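You operate a simulated robot arm through the tools that you are given. There is no shell and no other tool.

You are at the controls of a simulated robot arm. One attempt, no reset.

TASK
Switch off, push slide A in by hand and wipe the grime off its rail.
Fine: lower its red pin first; use the yellow pad and put it back; pull the slide out again; the cell stays off. What is to be rubbed or washed off counts as gone when no trace of it is left.

The check looks at the end state, three seconds after you hand in, the way a careful person would. Anything else that was tipped, shoved, dropped, spilled or broken makes it a failure.

THE ROBOT
A 7-joint arm with a two-finger parallel gripper, fixed in place. Base frame: the origin is at the foot of the arm, x ahead of it, y to its left, z up. Lengths are in mm, angles in degrees, forces in N, time in s.
Its first joint turns from -149.0 to 149.0 degrees. Payload 3.43 kg.
The TCP is the grasp point between the finger pads, 30 mm short of the fingertips. In the tool frame z runs along the fingers and y along their closing line. The gripper opens to 94 mm. The fingers are 28 mm wide and 10 mm thick; the gripper's body (50 by 96 mm) begins 55 mm behind the TCP.
Orientation is told as [roll, pitch, yaw] about the base's x, y, z axes, in that order, counted from this pose: with the fingers straight down and closing along the base's y, the tool's x points along the base's -x, its y along +y and its z along -z.

THE INTERFACE
- The arm moves only by the tool play_rows. Its arguments are lists of equal length, an entry for each row: "angular": the turn, a rotation vector about the tool's x, y, z in degrees, a list of three; "translation": the shift along the tool's x, y, z in cm, a list of three; "claw": the finger opening in cm, from 0 to 9.4. In form: {"angular": [[wx, wy, wz], ...], "translation": [[x, y, z], ...], "claw": [claw, ...]}. A call has 1 to 20 rows; each row is the pose to reach, as a shift and turn from the pose commanded when the call began, along the tool's axes at that moment. Rows are played at 5 a second. More than 50 mm and 8.6 degrees between two rows, or a gripper value outside its range, and nothing of the call is played. Where a pose cannot be reached the arm comes as near as it can. A force on the tool above 40 N (or 10 N above the force at the start of the call, whichever is more), or a blocked arm, ends the call early, and 0.2 s more pass. The fingers move at their own pace (about 45 mm/s each) and stop on an object; they squeeze with about 26 N. The grip force told is the motor's: it shows also when the fingers shut on nothing. Time passes only in rows, and 0.2 s behind the last, so rows that repeat a pose let the fingers close. The reply holds the time, the measured pose of the TCP, the force on the tool along the base axes, the opening and the grip force, in the units named above and with some noise, with the torque about the TCP (base axes, N m) and any sound that the robot's microphone picked up.
- Cameras (640 x 400 px; columns grow to the right, rows downward): "scene" is fixed at [401.9, -650, 1742.2]; the picture's right is [0.62, -0.79, 0.00], its down [-0.67, -0.53, -0.52] and it looks along [0.41, 0.32, -0.85] (base axes); focal length 312 px, centre (320, 200). "wrist" rides on the gripper at [76, 14, -103] in the tool frame; the picture's right is [-0.18, 0.98, 0.00], its down [-0.75, -0.14, -0.64] and it looks along [-0.63, -0.12, 0.77] (tool axes); focal length 243 px, centre (320, 200). There is no depth. A picture from a camera that has moved, and an enlarged one, comes with that camera's place and axes in the base frame and with its lens.
- capture(camera): a new picture of that camera. No time passes.
- close_up(camera, box): a new picture of the part [left, top, right, bottom] of that camera's present view, enlarged. No time passes.
- finish_job(): hands the job in; it is judged then, once.

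Nothing tells you positions but the pictures and the camera data. Unless the task says otherwise, let go and move clear before handing in.

The tools are called after "Emit:" as name(argument=value, ...) on one line, values as JSON. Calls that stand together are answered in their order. play_rows: Moves the arm, as the interface text tells. Its arguments: {"type":"object","properties":{"angular":{"type":"array"},"translation":{"type":"array"},"claw":{"type":"array"}},"required":["angular","translation","claw"]} The other tools are called the same way: capture (camera) takes a picture; close_up (camera, box) takes an enlarged picture of a part of a camera's view; finish_job () hands the job in.

At the start:

```text
t: 0.0
tcp_pos: [764.4, -625.4, 1249.7]
orientation: [0.0, -0.1, 0.0]
wrist_force: [0.0, 0.5, 0.3]
moment: [0.0, 0.0, 0.03]
gripper_width: 94.1
grip_force: 0.0
```

scene: 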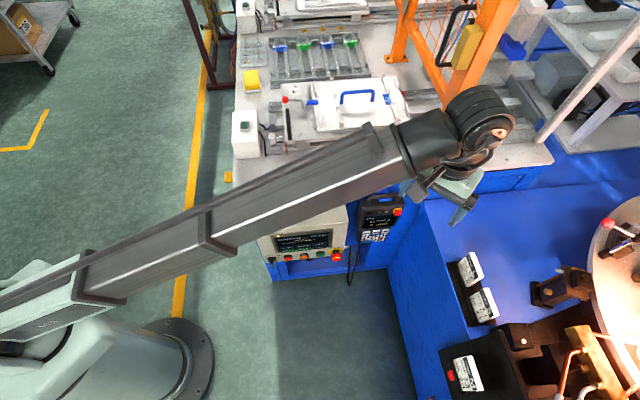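
wrist: 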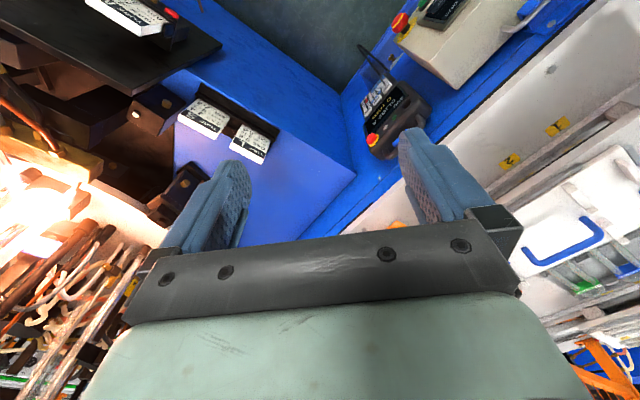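

I see the arm stretched over a workbench with a control panel, slides and some fixtures. I'll take enlarged pictures first to identify slide A, the red pin, the yellow pad and the switches.

Emit:
close_up(camera="scene", box=[220, 60, 420, 185])

Emit:
close_up(camera="scene", box=[220, 0, 420, 125])

Emit:
close_up(camera="scene", box=[240, 170, 440, 295])

Emit:
close_up(camera="scene", box=[420, 180, 640, 400])

Emit:
close_up(camera="wrist", box=[340, 0, 640, 200])

```text
3.20 times, centred on (320, 122) of scene
camera zoom: at [401.9, -650.0, 1742.2], right [0.62, -0.79, 0.0], down [-0.67, -0.53, -0.52], along [0.41, 0.32, -0.85], focal length 999 px, centre (320, 448)
```

zoom: 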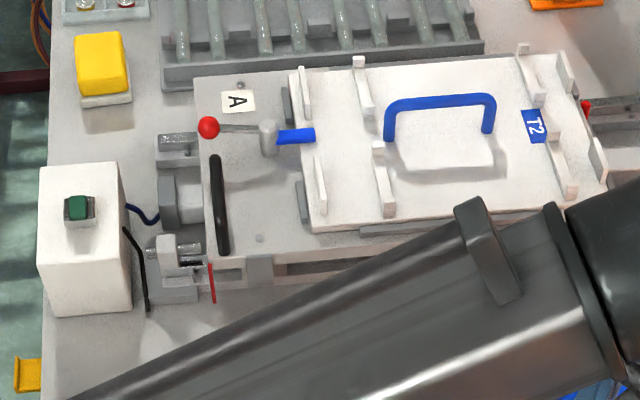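

```text
3.20 times, centred on (320, 62) of scene
camera zoom: at [401.9, -650.0, 1742.2], right [0.62, -0.79, 0.0], down [-0.67, -0.53, -0.52], along [0.41, 0.32, -0.85], focal length 999 px, centre (320, 640)
```

zoom: 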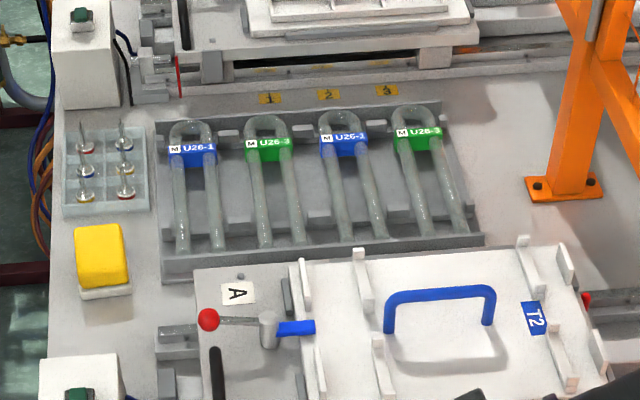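

```text
3.20 times, centred on (340, 232) of scene
camera zoom: at [401.9, -650.0, 1742.2], right [0.62, -0.79, 0.0], down [-0.67, -0.53, -0.52], along [0.41, 0.32, -0.85], focal length 999 px, centre (256, 96)
```

zoom: 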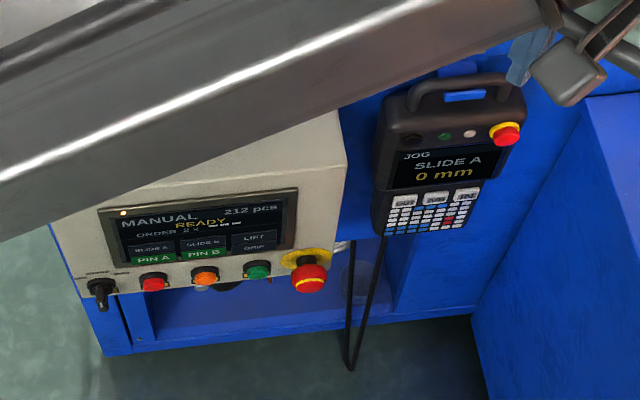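

```text
1.82 times, centred on (530, 290) of scene
camera zoom: at [401.9, -650.0, 1742.2], right [0.62, -0.79, 0.0], down [-0.67, -0.53, -0.52], along [0.41, 0.32, -0.85], focal length 568 px, centre (-62, 36)
```

zoom: 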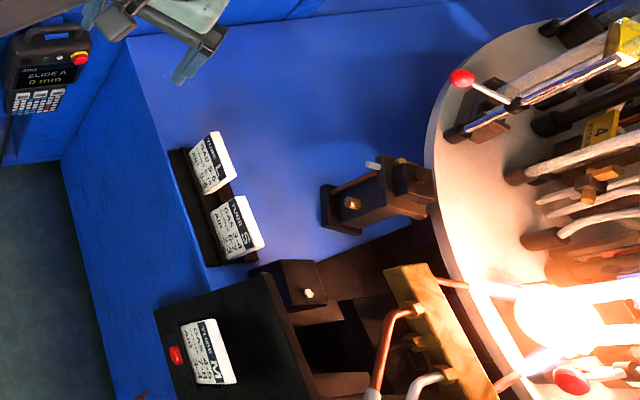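

```text
2.00 times, centred on (490, 100) of wrist
camera zoom: at [688.7, -611.6, 1351.5], right [0.18, 0.98, 0.0], down [0.75, -0.14, 0.64], along [0.63, -0.12, -0.77], focal length 485 px, centre (-20, 400)
```

zoom: 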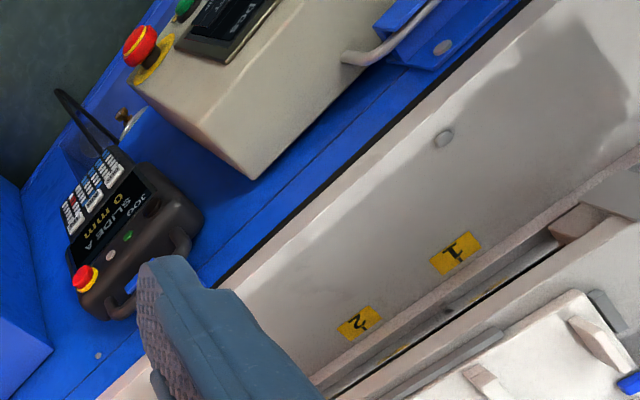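

The panel (with selector, red, orange and green buttons and an e-stop) is at about [660,-370,900]. Slide A with its black handle is near [920,-100,1000], and the bench is turned 45° in the base frame. I'll first move the wrist camera to read the panel.

Emit:
play_rows(angular=[[0, 0, -7.5], [0, 0, -15], [0, 0, -22.5], [0, 0, -30], [0, 0, -37.5], [0, 0, -45]], translation=[[2.73, 2.08, 0], [5.47, 4.17, 0], [8.2, 6.25, 0], [10.93, 8.33, 0], [13.67, 10.42, 0], [16.4, 12.5, 0]], claw=[9.4, 9.4, 9.4, 9.4, 9.4, 9.4])

Emit:
capture(camera="wrist")

Emit:
capture(camera="scene")

```text
t: 1.4
tcp_pos: [616.8, -516.2, 1210.0]
orientation: [-3.3, -0.1, 45.2]
wrist_force: [-0.5, 0.0, -0.6]
moment: [0.05, 0.01, 0.01]
gripper_width: 94.0
grip_force: 0.0
out of reach, approached as far as the arm can: row 1, 2, 3, 4, 5, 6
```

```text
taken
camera wrist: at [549.9, -555.7, 1311.4], right [-0.57, 0.82, -0.06], down [0.6, 0.46, 0.65], along [0.56, 0.33, -0.76], focal length 243 px, centre (320, 200)
```

wrist: 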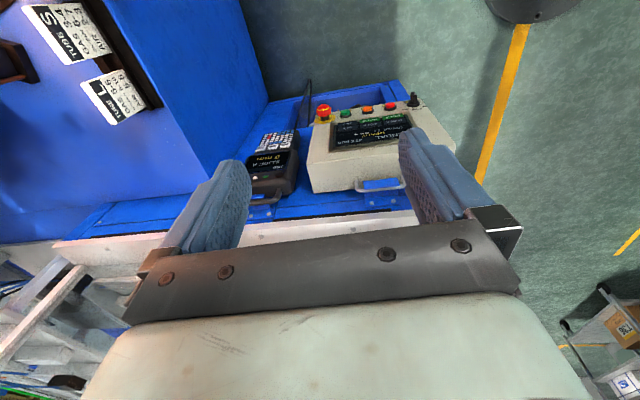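

```text
taken
```

scene: 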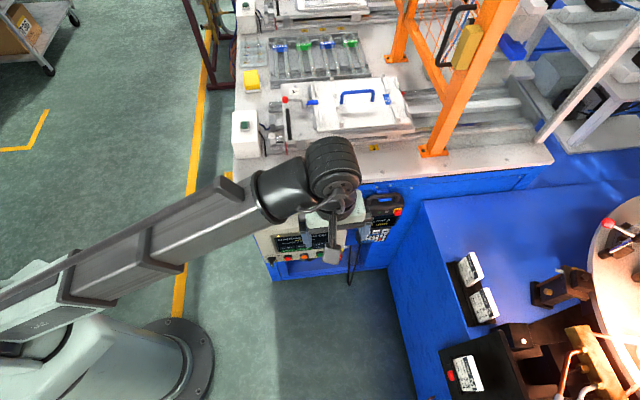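

The wrist camera sees the panel and pendant upside down. I'll zoom in on the panel to read the selector and buttons, and look at slide A, which is now unobstructed in the scene view.

Emit:
close_up(camera="wrist", box=[300, 85, 450, 195])

Emit:
close_up(camera="wrist", box=[230, 90, 310, 210])

Emit:
close_up(camera="scene", box=[225, 70, 345, 165])

Emit:
close_up(camera="scene", box=[340, 60, 480, 170])

Emit:
close_up(camera="scene", box=[260, 85, 300, 145])

```text
3.64 times, centred on (375, 140) of wrist
camera zoom: at [549.9, -555.7, 1311.4], right [-0.57, 0.82, -0.06], down [0.6, 0.46, 0.65], along [0.56, 0.33, -0.76], focal length 882 px, centre (120, 418)
```

zoom: 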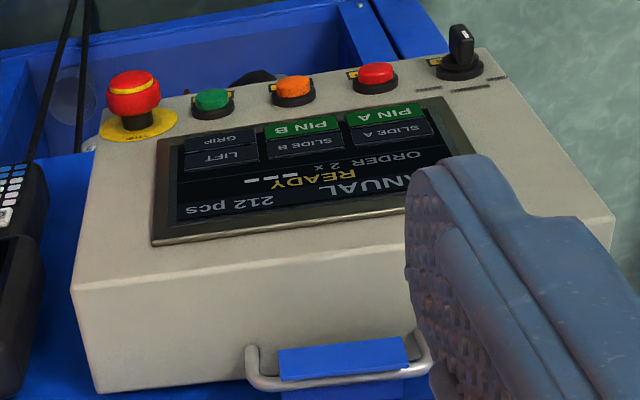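

```text
3.33 times, centred on (270, 150) of wrist
camera zoom: at [549.9, -555.7, 1311.4], right [-0.57, 0.82, -0.06], down [0.6, 0.46, 0.65], along [0.56, 0.33, -0.76], focal length 809 px, centre (487, 367)
```

zoom: 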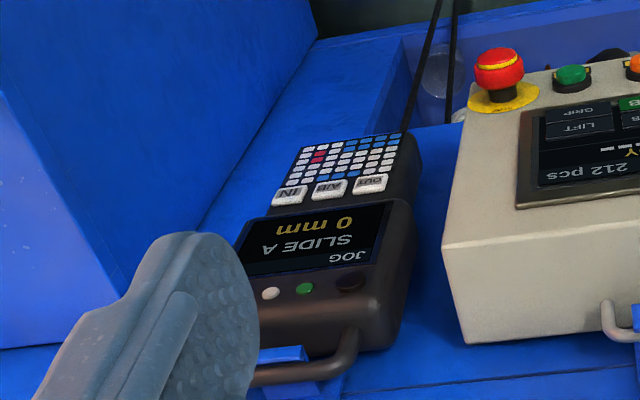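

```text
4.21 times, centred on (285, 118) of scene
camera zoom: at [401.9, -650.0, 1742.2], right [0.62, -0.79, 0.0], down [-0.67, -0.53, -0.52], along [0.41, 0.32, -0.85], focal length 1315 px, centre (467, 547)
```

zoom: 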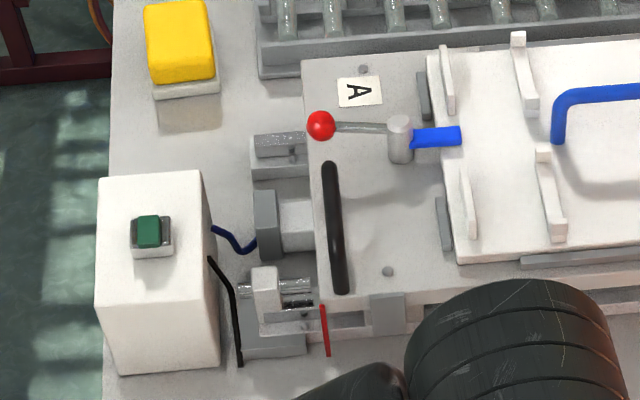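

```text
3.64 times, centred on (410, 115) of scene
camera zoom: at [401.9, -650.0, 1742.2], right [0.62, -0.79, 0.0], down [-0.67, -0.53, -0.52], along [0.41, 0.32, -0.85], focal length 1136 px, centre (-7, 509)
```

zoom: 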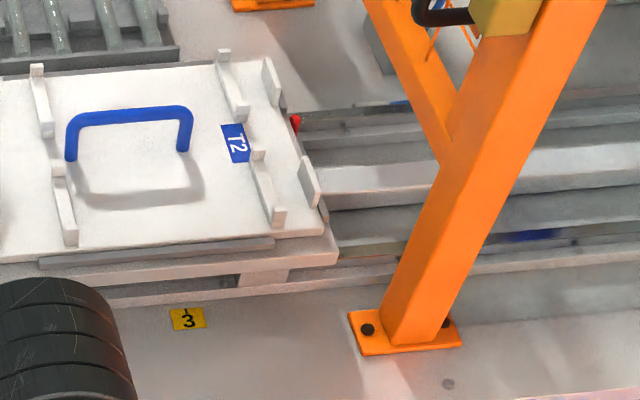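

```text
6.67 times, centred on (280, 115) of scene
camera zoom: at [401.9, -650.0, 1742.2], right [0.62, -0.79, 0.0], down [-0.67, -0.53, -0.52], along [0.41, 0.32, -0.85], focal length 2082 px, centre (587, 767)
```

zoom: 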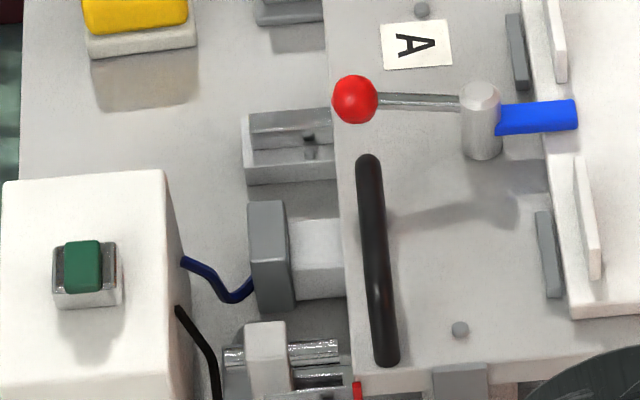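

A small red pin shows behind slide A at its far rail, and the panel has a "PIN A" touch field in green. I'll zoom in on the selector labels and that pin before moving closer.

Emit:
close_up(camera="wrist", box=[400, 88, 442, 114])

Emit:
close_up(camera="wrist", box=[334, 98, 414, 148])

Emit:
close_up(camera="scene", box=[385, 85, 435, 115])

Emit:
close_up(camera="scene", box=[400, 110, 480, 150])

Emit:
close_up(camera="scene", box=[262, 120, 312, 155])

Emit:
close_up(camera="scene", box=[230, 0, 420, 60])

```text
15.24 times, centred on (421, 101) of wrist
camera zoom: at [549.9, -555.7, 1311.4], right [-0.57, 0.82, -0.06], down [0.6, 0.46, 0.65], along [0.56, 0.33, -0.76], focal length 3697 px, centre (-1219, 1709)
```

zoom: 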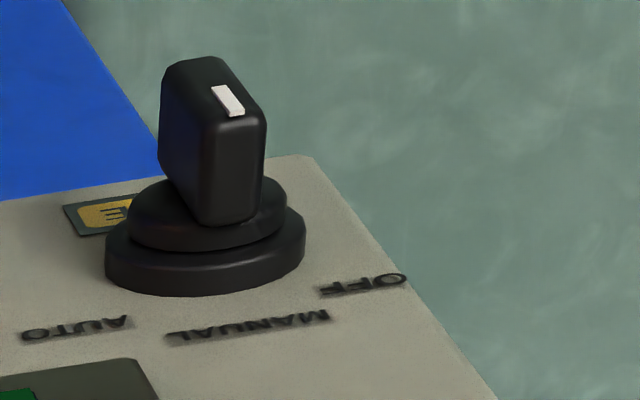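

```text
8.00 times, centred on (374, 123) of wrist
camera zoom: at [549.9, -555.7, 1311.4], right [-0.57, 0.82, -0.06], down [0.6, 0.46, 0.65], along [0.56, 0.33, -0.76], focal length 1941 px, centre (-112, 816)
```

zoom: 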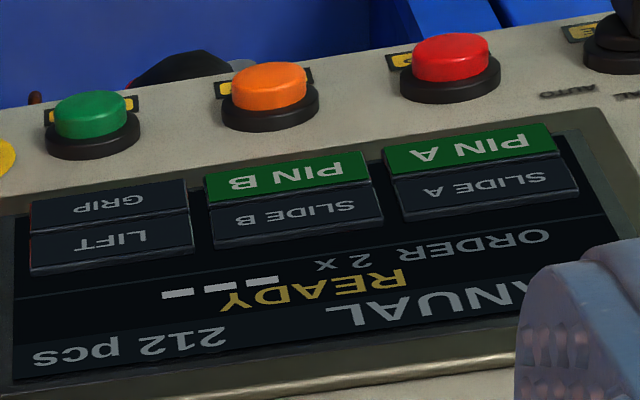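

```text
12.80 times, centred on (410, 100) of scene
camera zoom: at [401.9, -650.0, 1742.2], right [0.62, -0.79, 0.0], down [-0.67, -0.53, -0.52], along [0.41, 0.32, -0.85], focal length 3997 px, centre (-832, 1480)
```

zoom: 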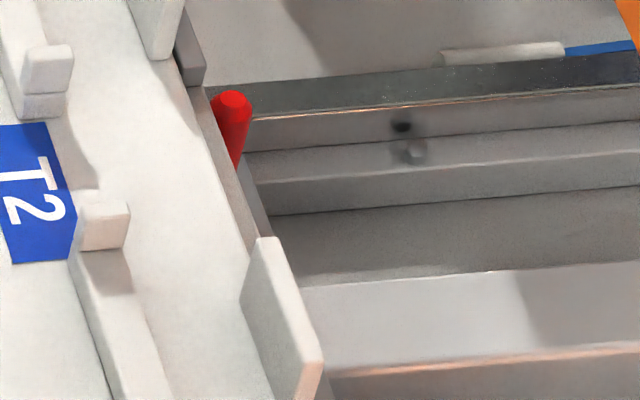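

```text
8.00 times, centred on (440, 130) of scene
camera zoom: at [401.9, -650.0, 1742.2], right [0.62, -0.79, 0.0], down [-0.67, -0.53, -0.52], along [0.41, 0.32, -0.85], focal length 2498 px, centre (-640, 760)
```

zoom: 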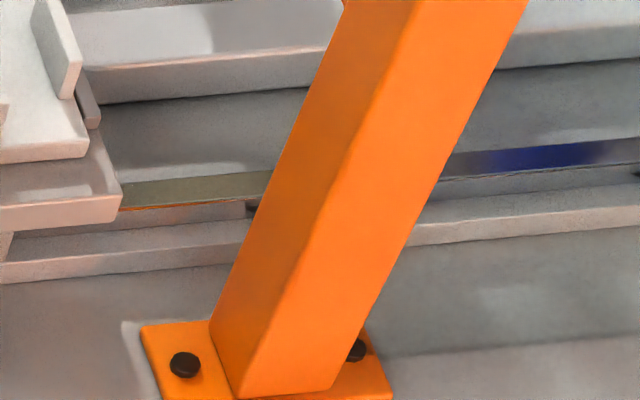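

```text
11.43 times, centred on (287, 138) of scene
camera zoom: at [401.9, -650.0, 1742.2], right [0.62, -0.79, 0.0], down [-0.67, -0.53, -0.52], along [0.41, 0.32, -0.85], focal length 3569 px, centre (697, 914)
```

zoom: 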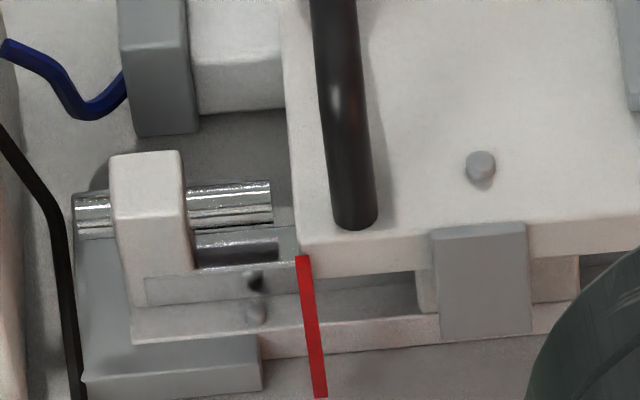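

```text
3.37 times, centred on (325, 30) of scene
camera zoom: at [401.9, -650.0, 1742.2], right [0.62, -0.79, 0.0], down [-0.67, -0.53, -0.52], along [0.41, 0.32, -0.85], focal length 1052 px, centre (303, 773)
```

zoom: 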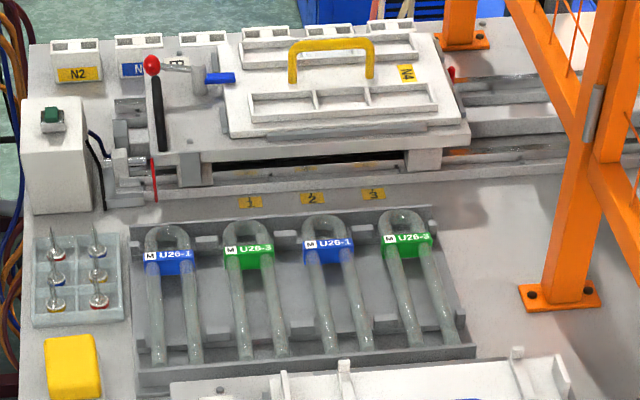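

The selector reads AUTO / MANUAL / OFF and stands at MANUAL. The red pin behind slide A is up, and the panel (z≈675) has touch fields with PIN A green. Next I'll swing over to look at slide A, the pad and the rail from the operator's side.

Emit:
play_rows(angular=[[0, 0, 5.29], [0, 0, 10.59], [0, 0, 15.88], [0, 0, 21.18], [0, 0, 26.47], [0, 0, 31.76], [0, 0, 37.06], [0, 0, 42.35], [0, 0, 47.65], [0, 0, 52.94], [0, 0, 58.24], [0, 0, 63.53], [0, 0, 68.82], [0, 0, 74.12], [0, 0, 79.41], [0, 0, 84.71], [0, 0, 90]], translation=[[-3.18, 0.35, 2.5], [-6.37, 0.71, 5], [-9.55, 1.06, 7.5], [-12.73, 1.41, 10], [-16.68, 3.11, 10], [-20.64, 4.81, 10], [-24.59, 6.5, 10], [-28.55, 8.2, 10], [-32.5, 9.9, 10], [-35.68, 12.61, 10], [-38.87, 15.32, 10], [-42.05, 18.03, 10], [-45.23, 20.74, 10], [-48.42, 23.45, 10], [-51.6, 26.16, 10], [-53.73, 29.7, 10], [-55.85, 33.23, 10]], claw=[9.4, 9.4, 9.4, 9.4, 9.4, 9.4, 9.4, 9.4, 9.4, 9.4, 9.4, 9.4, 9.4, 9.4, 9.4, 9.4, 9.4])

Emit:
capture(camera="wrist")

Emit:
capture(camera="scene")

```text
t: 5.0
tcp_pos: [782.4, 112.5, 1093.3]
orientation: [0.1, -3.3, -45.2]
wrist_force: [0.1, 0.8, -0.3]
moment: [0.01, -0.03, -0.02]
gripper_width: 94.1
grip_force: 0.1
```

```text
taken
camera wrist: at [735.9, 179.7, 1191.3], right [0.83, 0.56, 0.01], down [0.4, -0.61, 0.68], along [0.39, -0.56, -0.73], focal length 243 px, centre (320, 200)
```

wrist: 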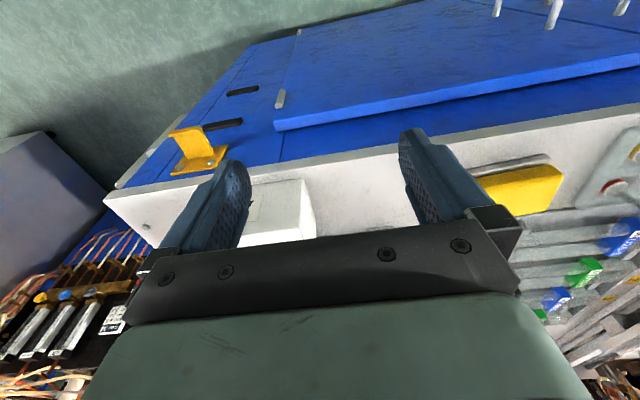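

```text
taken
```

scene: 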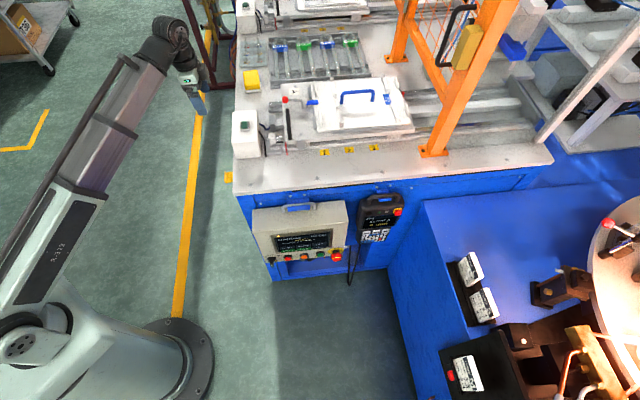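

The table is now clear of the arm, and triangulation puts the yellow pad at about [1025,164,985]. I'll zoom in on slide A, its rail and the pad.

Emit:
close_up(camera="scene", box=[230, 70, 340, 160])

Emit:
close_up(camera="scene", box=[310, 70, 430, 160])

Emit:
close_up(camera="scene", box=[245, 190, 355, 270])

Emit:
close_up(camera="wrist", box=[440, 130, 640, 255])

Emit:
close_up(camera="scene", box=[350, 180, 420, 260])

```text
4.44 times, centred on (285, 115) of scene
camera zoom: at [401.9, -650.0, 1742.2], right [0.62, -0.79, 0.0], down [-0.67, -0.53, -0.52], along [0.41, 0.32, -0.85], focal length 1388 px, centre (476, 578)
```

zoom: 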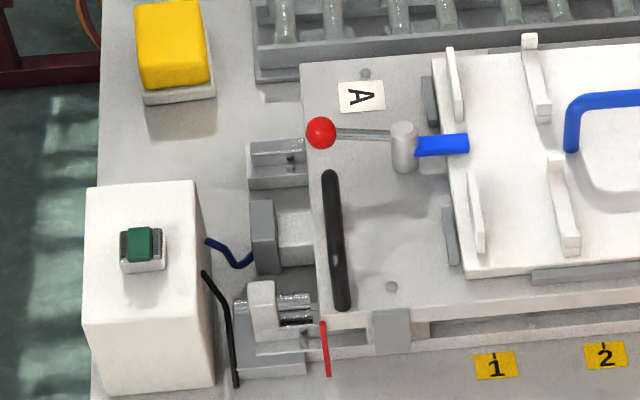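

```text
4.44 times, centred on (370, 115) of scene
camera zoom: at [401.9, -650.0, 1742.2], right [0.62, -0.79, 0.0], down [-0.67, -0.53, -0.52], along [0.41, 0.32, -0.85], focal length 1388 px, centre (98, 578)
```

zoom: 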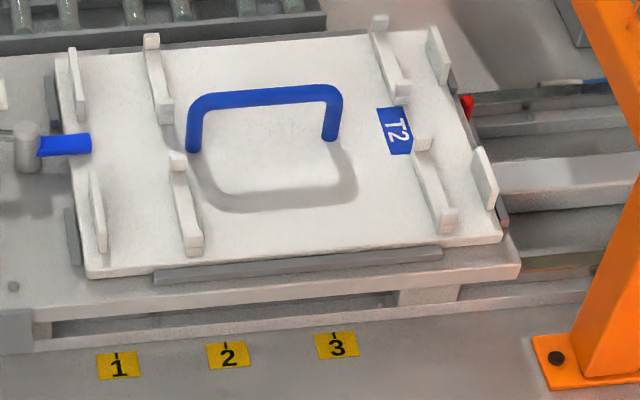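

```text
5.00 times, centred on (300, 230) of scene
camera zoom: at [401.9, -650.0, 1742.2], right [0.62, -0.79, 0.0], down [-0.67, -0.53, -0.52], along [0.41, 0.32, -0.85], focal length 1561 px, centre (420, 50)
```

zoom: 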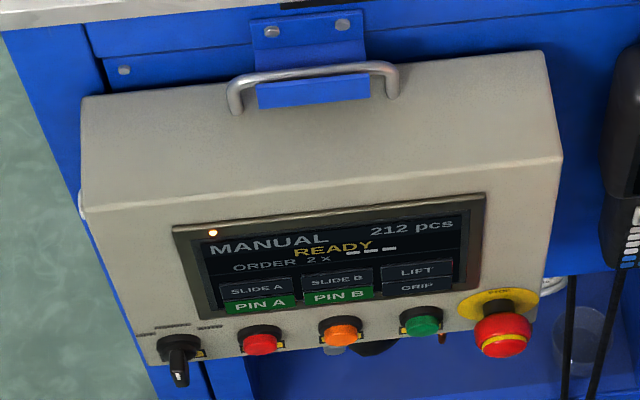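

```text
3.20 times, centred on (540, 192) of wrist
camera zoom: at [735.9, 179.7, 1191.3], right [0.83, 0.56, 0.01], down [0.4, -0.61, 0.68], along [0.39, -0.56, -0.73], focal length 776 px, centre (-384, 224)
```

zoom: 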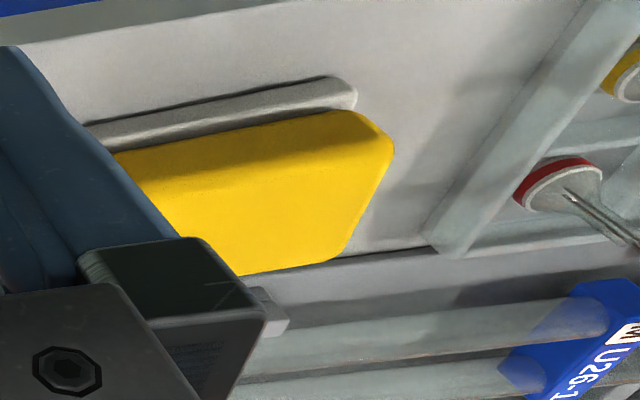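

```text
5.00 times, centred on (385, 220) of scene
camera zoom: at [401.9, -650.0, 1742.2], right [0.62, -0.79, 0.0], down [-0.67, -0.53, -0.52], along [0.41, 0.32, -0.85], focal length 1561 px, centre (-5, 100)
```

zoom: 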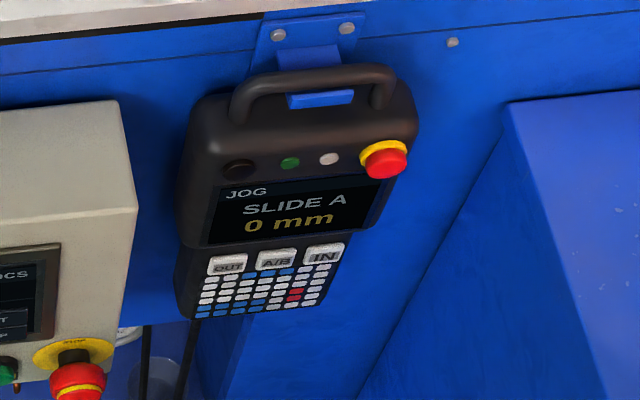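

The panel hangs on the bench front (face tilted up), and touch fields SLIDE A/PIN A, SLIDE B/PIN B, LIFT/GRIP are readable. PIN A is green, which I take to mean the pin is up. I'll move the wrist camera in front of the panel to measure it accurately.

Emit:
play_rows(angular=[[-0.17, 0.17, -6], [-0.35, 0.35, -12], [-0.52, 0.52, -18], [-0.69, 0.69, -24], [-0.86, 0.86, -30], [-1.04, 1.04, -36], [-1.21, 1.21, -42], [-1.38, 1.38, -48], [-1.55, 1.55, -54], [-1.73, 1.73, -60], [-1.9, 1.9, -66], [-2.07, 2.07, -72], [-2.24, 2.24, -78], [-2.42, 2.42, -84], [-2.59, 2.59, -89.97]], translation=[[-2.52, -3.78, 0.15], [-5.04, -7.55, 0.29], [-7.56, -11.33, 0.44], [-10.09, -15.11, 0.58], [-12.61, -18.89, 0.73], [-15.13, -22.66, 0.87], [-17.65, -26.44, 1.02], [-19.77, -30.68, 1.14], [-21.89, -34.93, 1.27], [-24.0, -39.17, 1.39], [-26.12, -43.41, 1.51], [-25.84, -43.41, 6.33], [-25.56, -43.41, 11.14], [-25.28, -43.41, 15.96], [-25.0, -43.41, 20.77]], claw=[9.4, 9.4, 9.4, 9.4, 9.4, 9.4, 9.4, 9.4, 9.4, 9.4, 9.4, 9.4, 9.4, 9.4, 9.4])

Emit:
capture(camera="wrist")

Emit:
capture(camera="scene")

```text
t: 8.2
tcp_pos: [658.8, -381.0, 898.9]
orientation: [-0.1, -0.1, 45.1]
wrist_force: [0.0, -0.1, -0.4]
moment: [0.02, 0.0, -0.01]
gripper_width: 93.7
grip_force: 0.0
```

```text
taken
camera wrist: at [596.9, -424.8, 1001.2], right [-0.57, 0.82, 0.0], down [0.63, 0.43, 0.64], along [0.53, 0.36, -0.77], focal length 243 px, centre (320, 200)
```

wrist: 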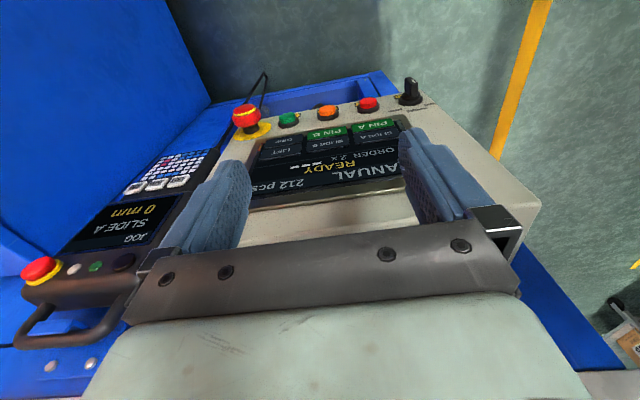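

```text
taken
```

scene: 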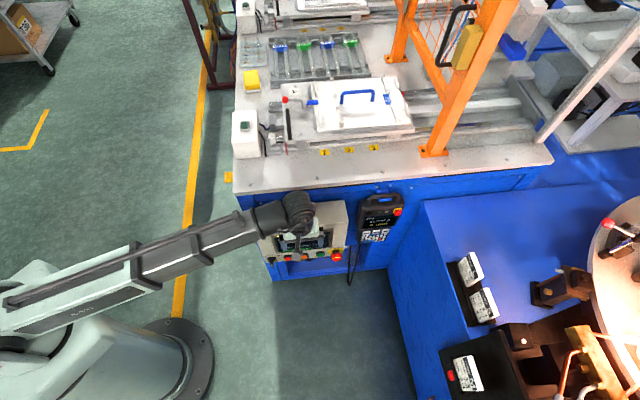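

Emit:
close_up(camera="wrist", box=[220, 65, 440, 202])

Emit:
close_up(camera="wrist", box=[320, 65, 440, 140])

Emit:
close_up(camera="wrist", box=[220, 90, 340, 165])

```text
2.91 times, centred on (330, 134) of wrist
camera zoom: at [596.9, -424.8, 1001.2], right [-0.57, 0.82, 0.0], down [0.63, 0.43, 0.64], along [0.53, 0.36, -0.77], focal length 706 px, centre (291, 394)
```

zoom: 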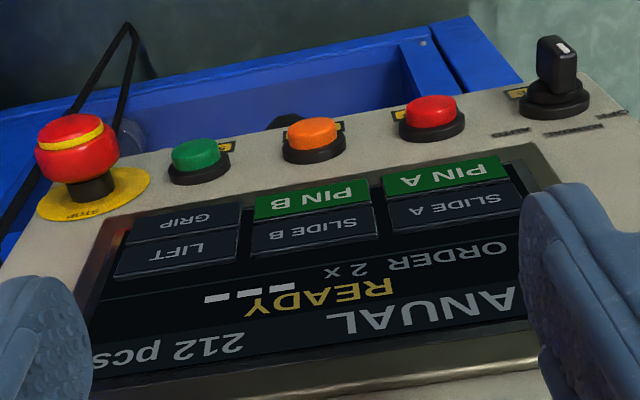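

```text
5.33 times, centred on (380, 102) of wrist
camera zoom: at [596.9, -424.8, 1001.2], right [-0.57, 0.82, 0.0], down [0.63, 0.43, 0.64], along [0.53, 0.36, -0.77], focal length 1294 px, centre (0, 720)
```

zoom: 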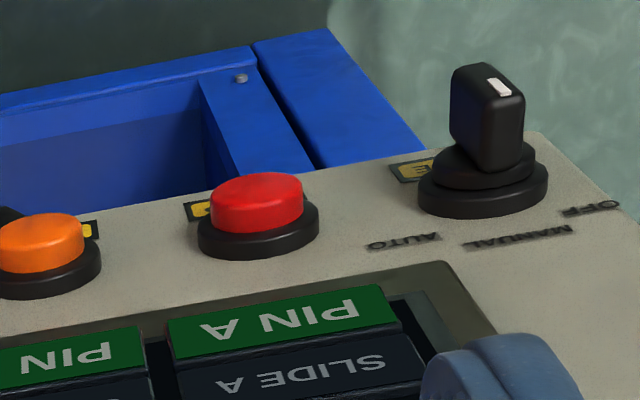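

```text
5.33 times, centred on (280, 128) of wrist
camera zoom: at [596.9, -424.8, 1001.2], right [-0.57, 0.82, 0.0], down [0.63, 0.43, 0.64], along [0.53, 0.36, -0.77], focal length 1294 px, centre (533, 587)
```

zoom: 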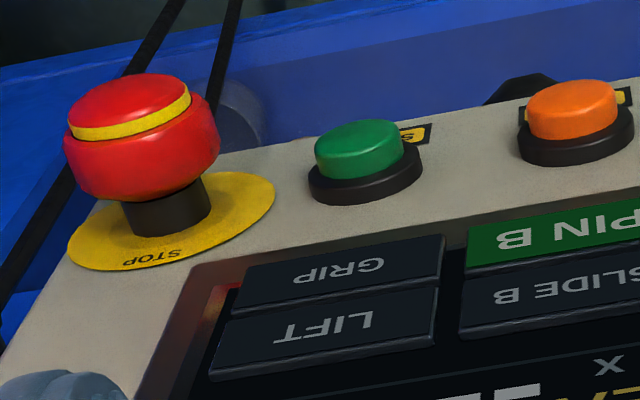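

Triangulation suggests the panel face is nearly vertical and faces the robot: selector near [613,-264,660], PIN A near [650,-322,755]. I'll back off and tilt the tool 45° forward to see the panel from the front and pin this down.

Emit:
play_rows(angular=[[0, -6.43, 0], [0, -12.86, 0], [0, -19.29, 0], [0, -25.71, 0], [0, -32.14, 0], [0, -38.57, 0], [0, -45, 0]], translation=[[2.4, 0.81, 1.41], [4.81, 1.62, 2.83], [7.21, 2.43, 4.24], [9.62, 3.23, 5.66], [12.02, 4.04, 7.07], [14.43, 4.85, 8.49], [16.83, 5.66, 9.9]], claw=[9.4, 9.4, 9.4, 9.4, 9.4, 9.4, 9.4])

Emit:
capture(camera="wrist")

Emit:
capture(camera="scene")

```text
t: 9.8
tcp_pos: [501.3, -461.6, 798.5]
orientation: [0.0, -45.3, 45.2]
wrist_force: [0.2, 0.0, -0.3]
moment: [0.0, -0.02, 0.03]
gripper_width: 94.2
grip_force: 0.1
```

```text
taken
camera wrist: at [403.2, -540.6, 816.8], right [-0.6, 0.79, 0.13], down [0.15, -0.05, 0.99], along [0.78, 0.62, -0.09], focal length 243 px, centre (320, 200)
```

wrist: 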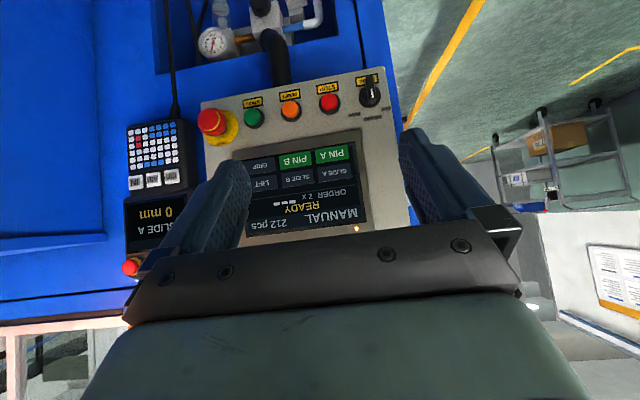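

```text
taken
```

scene: 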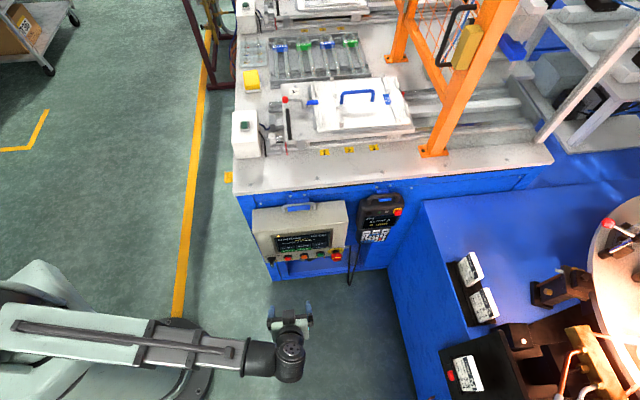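

Now I have a good frontal view of the panel. I'll zoom in to read the labels and measure points.

Emit:
close_up(camera="wrist", box=[190, 65, 410, 202])

Emit:
close_up(camera="wrist", box=[300, 65, 410, 134])

```text
2.91 times, centred on (300, 134) of wrist
camera zoom: at [403.2, -540.6, 816.8], right [-0.6, 0.79, 0.13], down [0.15, -0.05, 0.99], along [0.78, 0.62, -0.09], focal length 706 px, centre (378, 394)
```

zoom: 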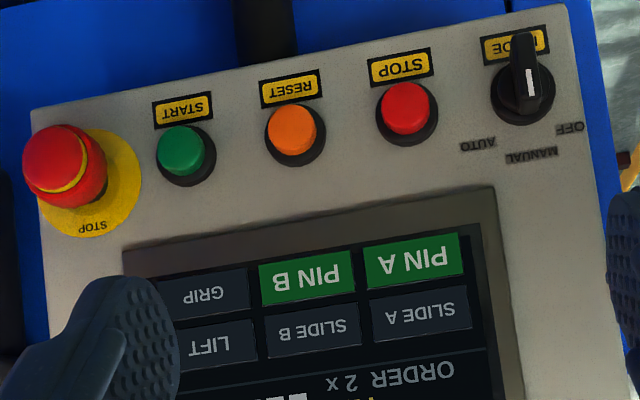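

```text
5.80 times, centred on (355, 100) of wrist
camera zoom: at [403.2, -540.6, 816.8], right [-0.6, 0.79, 0.13], down [0.15, -0.05, 0.99], along [0.78, 0.62, -0.09], focal length 1406 px, centre (117, 783)
```

zoom: 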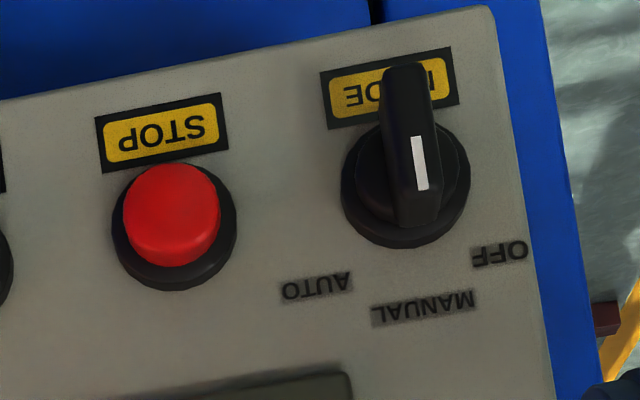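

The panel is a vertical face at x+y≈360: PIN A ≈ [661,-304,718], MODE selector ≈ [617,-253,638] pointing at MANUAL, buttons STOP/RESET/START. I'll close the fingers to see the tip shape before pressing.

Emit:
play_rows(angular=[[0, 0, 0], [0, 0, 0], [0, 0, 0], [0, 0, 0], [0, 0, 0], [0, 0, 0]], translation=[[0, 0, 0], [0, 0, 0], [0, 0, 0], [0, 0, 0], [0, 0, 0], [0, 0, 0]], claw=[0, 0, 0, 0, 0, 0])

Emit:
capture(camera="wrist")

Emit:
close_up(camera="wrist", box=[240, 80, 400, 260])

Emit:
close_up(camera="scene", box=[250, 285, 330, 350])

```text
t: 11.2
tcp_pos: [501.7, -460.1, 798.3]
orientation: [0.1, -45.2, 45.1]
wrist_force: [0.6, -0.3, 0.2]
moment: [-0.05, 0.01, -0.01]
gripper_width: 0.0
grip_force: 25.9
```

```text
taken
camera wrist: at [403.4, -540.4, 817.0], right [-0.6, 0.79, 0.13], down [0.15, -0.05, 0.99], along [0.78, 0.62, -0.09], focal length 243 px, centre (320, 200)
```

wrist: 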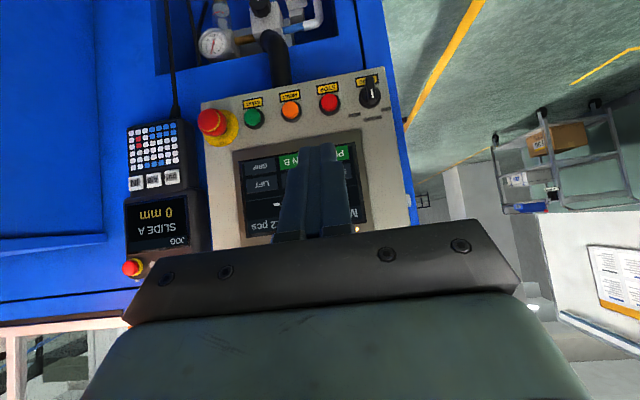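

```text
2.22 times, centred on (320, 170) of wrist
camera zoom: at [403.4, -540.4, 817.0], right [-0.6, 0.79, 0.13], down [0.15, -0.05, 0.99], along [0.78, 0.62, -0.09], focal length 539 px, centre (320, 267)
```

zoom: 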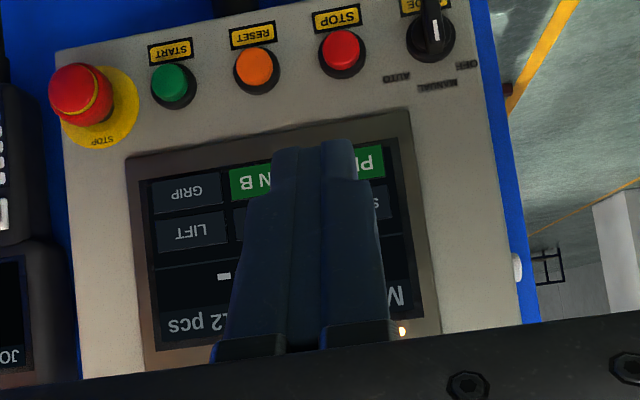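

```text
6.15 times, centred on (290, 318) of scene
camera zoom: at [401.9, -650.0, 1742.2], right [0.62, -0.79, 0.0], down [-0.67, -0.53, -0.52], along [0.41, 0.32, -0.85], focal length 1922 px, centre (505, -523)
```

zoom: 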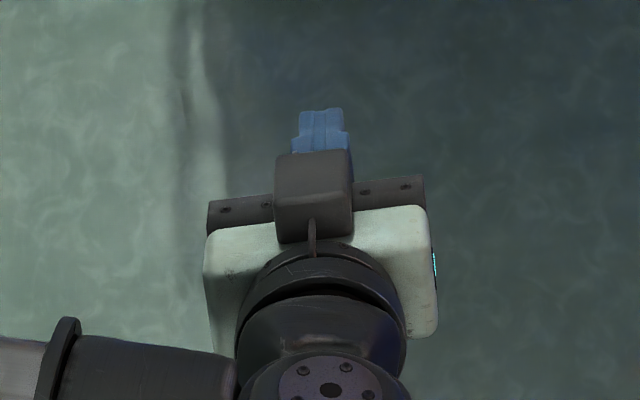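

Fingertips are rounded, 20 mm wide when closed. At 45° tilt the contact point lies about 11 mm below the TCP and about 28 mm ahead. I'll approach to just short of PIN A and check alignment.

Emit:
play_rows(angular=[[0, 0, 0], [0, 0, 0], [0, 0, 0], [0, 0, 0], [0, 0, 0], [0, 0, 0]], translation=[[-1.19, -0.03, 2.82], [-2.38, -0.07, 5.63], [-3.57, -0.1, 8.45], [-4.76, -0.13, 11.27], [-5.95, -0.17, 14.08], [-7.14, -0.2, 16.9]], claw=[0, 0, 0, 0, 0, 0])

Emit:
capture(camera="wrist")

Emit:
close_up(camera="scene", box=[245, 190, 355, 270])

```text
t: 12.6
tcp_pos: [622.4, -337.6, 732.0]
orientation: [-0.2, -45.2, 45.0]
wrist_force: [-0.6, 0.7, -0.1]
moment: [0.01, 0.0, -0.01]
gripper_width: 0.0
grip_force: 26.0
```

```text
taken
camera wrist: at [523.8, -417.8, 749.5], right [-0.6, 0.79, 0.13], down [0.15, -0.05, 0.99], along [0.78, 0.62, -0.09], focal length 243 px, centre (320, 200)
```

wrist: 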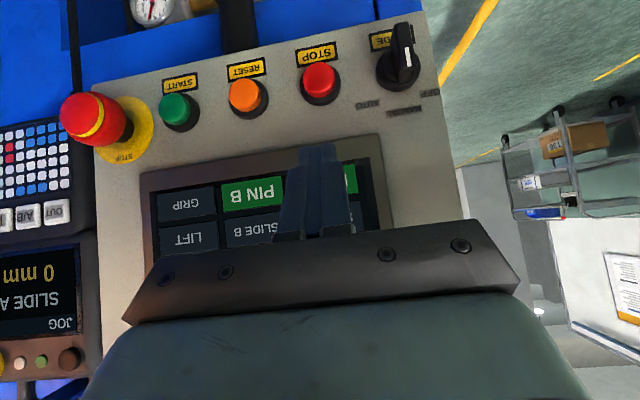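

```text
5.00 times, centred on (300, 230) of scene
camera zoom: at [401.9, -650.0, 1742.2], right [0.62, -0.79, 0.0], down [-0.67, -0.53, -0.52], along [0.41, 0.32, -0.85], focal length 1561 px, centre (420, 50)
```

zoom: 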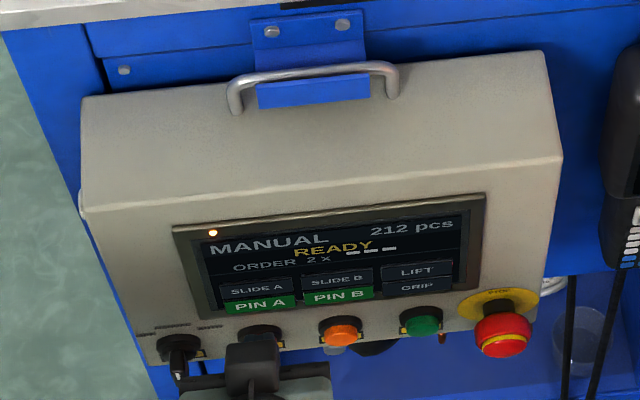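

The tip projects onto PIN A's centre in the wrist view. I'll creep forward in small steps and watch force.

Emit:
play_rows(angular=[[0, 0, 0], [0, 0, 0], [0, 0, 0], [0, 0, 0]], translation=[[-0.35, 0, 0.35], [-0.71, 0, 0.71], [-1.06, 0, 1.06], [-1.41, 0, 1.41]], claw=[0, 0, 0, 0])

Emit:
capture(camera="wrist")

```text
t: 13.6
tcp_pos: [635.4, -326.4, 733.4]
orientation: [0.0, -45.1, 45.0]
wrist_force: [0.6, 0.4, -0.1]
moment: [-0.01, 0.0, 0.0]
gripper_width: 0.0
grip_force: 25.7
```

```text
taken
camera wrist: at [537.1, -406.7, 750.6], right [-0.6, 0.79, 0.13], down [0.15, -0.05, 0.99], along [0.78, 0.62, -0.09], focal length 243 px, centre (320, 200)
```

wrist: 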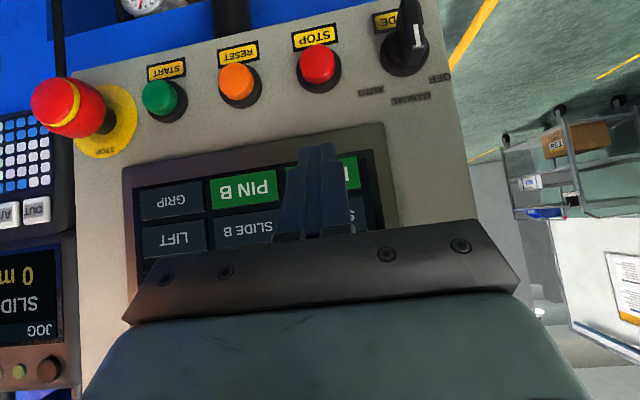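

Emit:
play_rows(angular=[[0, 0, 0], [0, 0, 0], [0, 0, 0], [0, 0, 0]], translation=[[-0.1, 0.03, 0.18], [-0.2, 0.06, 0.36], [-0.34, 0.1, 0.5], [-0.48, 0.1, 0.64]], claw=[0, 0, 0, 0])

Emit:
close_up(camera="wrist", box=[180, 110, 420, 260])

```text
t: 14.7
tcp_pos: [639.4, -324.3, 731.9]
orientation: [-0.2, -44.8, 45.0]
wrist_force: [-16.6, -15.7, 7.7]
moment: [0.0, 0.11, 0.06]
gripper_width: 0.0
grip_force: 25.9
heard: click
stopped in row 4: the force on the tool passed its limit at 41 N (the readings are from after the stop); the commanded pose is now the measured one
```

```text
2.67 times, centred on (300, 185) of wrist
camera zoom: at [540.1, -403.0, 749.8], right [-0.6, 0.79, 0.13], down [0.16, -0.04, 0.99], along [0.78, 0.61, -0.1], focal length 647 px, centre (373, 240)
```

zoom: 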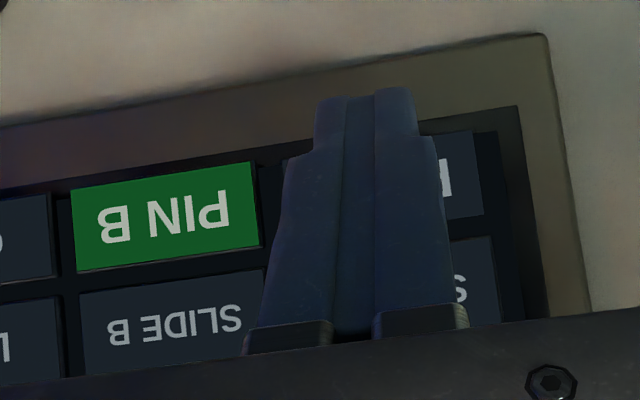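

A click was heard and PIN A went dark. I'll back straight off and check the panel and the red pin.

Emit:
play_rows(angular=[[0, 0, 0], [0, 0, 0], [0, 0, 0], [0, 0, 0]], translation=[[0.7, 0, -0.7], [2.1, 0, -2.1], [4.2, 0, -4.2], [6.3, 0, -6.3]], claw=[0, 0, 0, 0])

Emit:
capture(camera="wrist")

Emit:
close_up(camera="scene", box=[310, 70, 430, 160])

Emit:
close_up(camera="scene", box=[385, 85, 435, 115])

Emit:
close_up(camera="scene", box=[245, 190, 355, 270])

```text
t: 15.7
tcp_pos: [576.4, -385.4, 730.3]
orientation: [-0.1, -45.0, 45.0]
wrist_force: [-1.3, 0.1, 0.0]
moment: [0.05, -0.01, 0.0]
gripper_width: 0.0
grip_force: 26.1
```

```text
taken
camera wrist: at [477.7, -464.7, 748.6], right [-0.6, 0.79, 0.13], down [0.16, -0.04, 0.99], along [0.78, 0.61, -0.1], focal length 243 px, centre (320, 200)
```

wrist: 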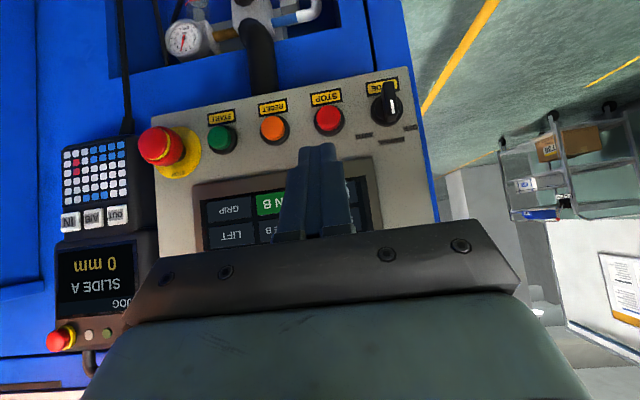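

```text
4.44 times, centred on (370, 115) of scene
camera zoom: at [401.9, -650.0, 1742.2], right [0.62, -0.79, 0.0], down [-0.67, -0.53, -0.52], along [0.41, 0.32, -0.85], focal length 1388 px, centre (98, 578)
```

zoom: 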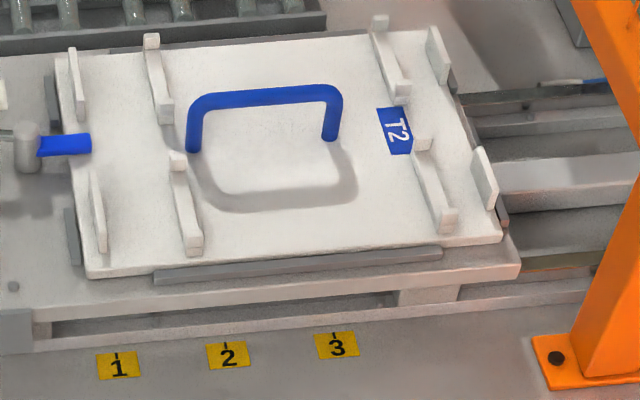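

```text
12.80 times, centred on (410, 100) of scene
camera zoom: at [401.9, -650.0, 1742.2], right [0.62, -0.79, 0.0], down [-0.67, -0.53, -0.52], along [0.41, 0.32, -0.85], focal length 3997 px, centre (-832, 1480)
```

zoom: 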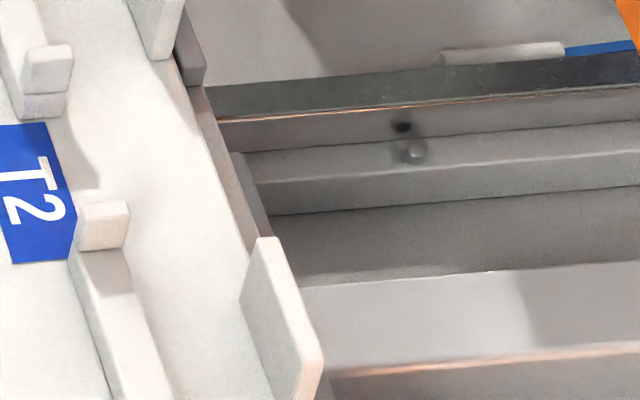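

```text
5.00 times, centred on (300, 230) of scene
camera zoom: at [401.9, -650.0, 1742.2], right [0.62, -0.79, 0.0], down [-0.67, -0.53, -0.52], along [0.41, 0.32, -0.85], focal length 1561 px, centre (420, 50)
```

zoom: 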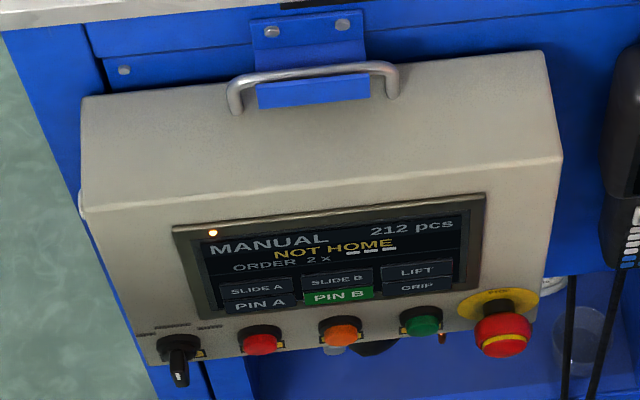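

PIN A is dark, the red pin is lowered, and the display says NOT HOME. Next I'll turn the MODE knob to OFF: bring the tool horizontal in front of it and open the fingers to straddle the bar.

Emit:
play_rows(angular=[[0, -6.43, 0], [0, -12.86, 0], [0, -19.29, 0], [0, -25.71, 0], [0, -32.14, 0], [0, -38.57, 0], [0, -45, 0]], translation=[[0.98, 0.92, 0.88], [1.97, 1.85, 1.76], [2.95, 2.77, 2.64], [3.94, 3.7, 3.53], [4.92, 4.62, 4.41], [5.91, 5.55, 5.29], [6.89, 6.47, 6.17]], claw=[1, 2, 3, 4, 5, 5, 5])

Emit:
capture(camera="wrist")

Emit:
capture(camera="scene")

```text
t: 17.3
tcp_pos: [527.8, -343.7, 638.9]
orientation: [-79.9, -90.1, 124.8]
wrist_force: [-0.6, -0.2, -0.5]
moment: [0.0, 0.01, -0.01]
gripper_width: 49.9
grip_force: 0.0
```

```text
taken
camera wrist: at [445.3, -406.8, 562.2], right [-0.69, 0.7, 0.18], down [-0.36, -0.55, 0.75], along [0.63, 0.46, 0.63], focal length 243 px, centre (320, 200)
```

wrist: 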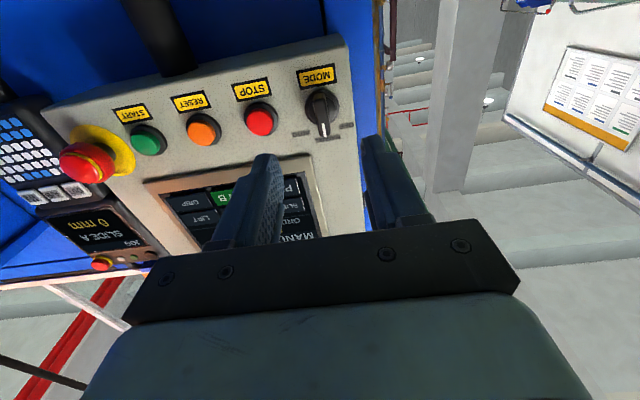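

```text
taken
```

scene: 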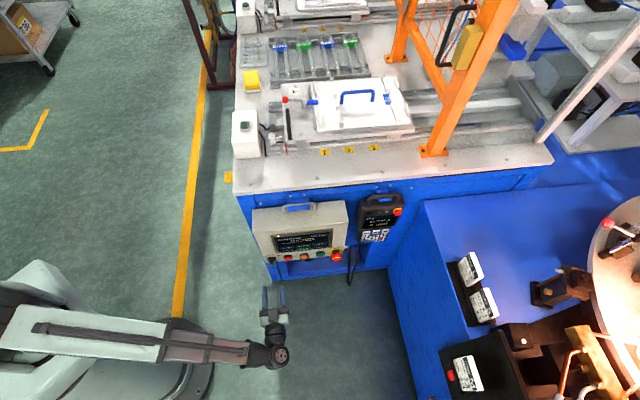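

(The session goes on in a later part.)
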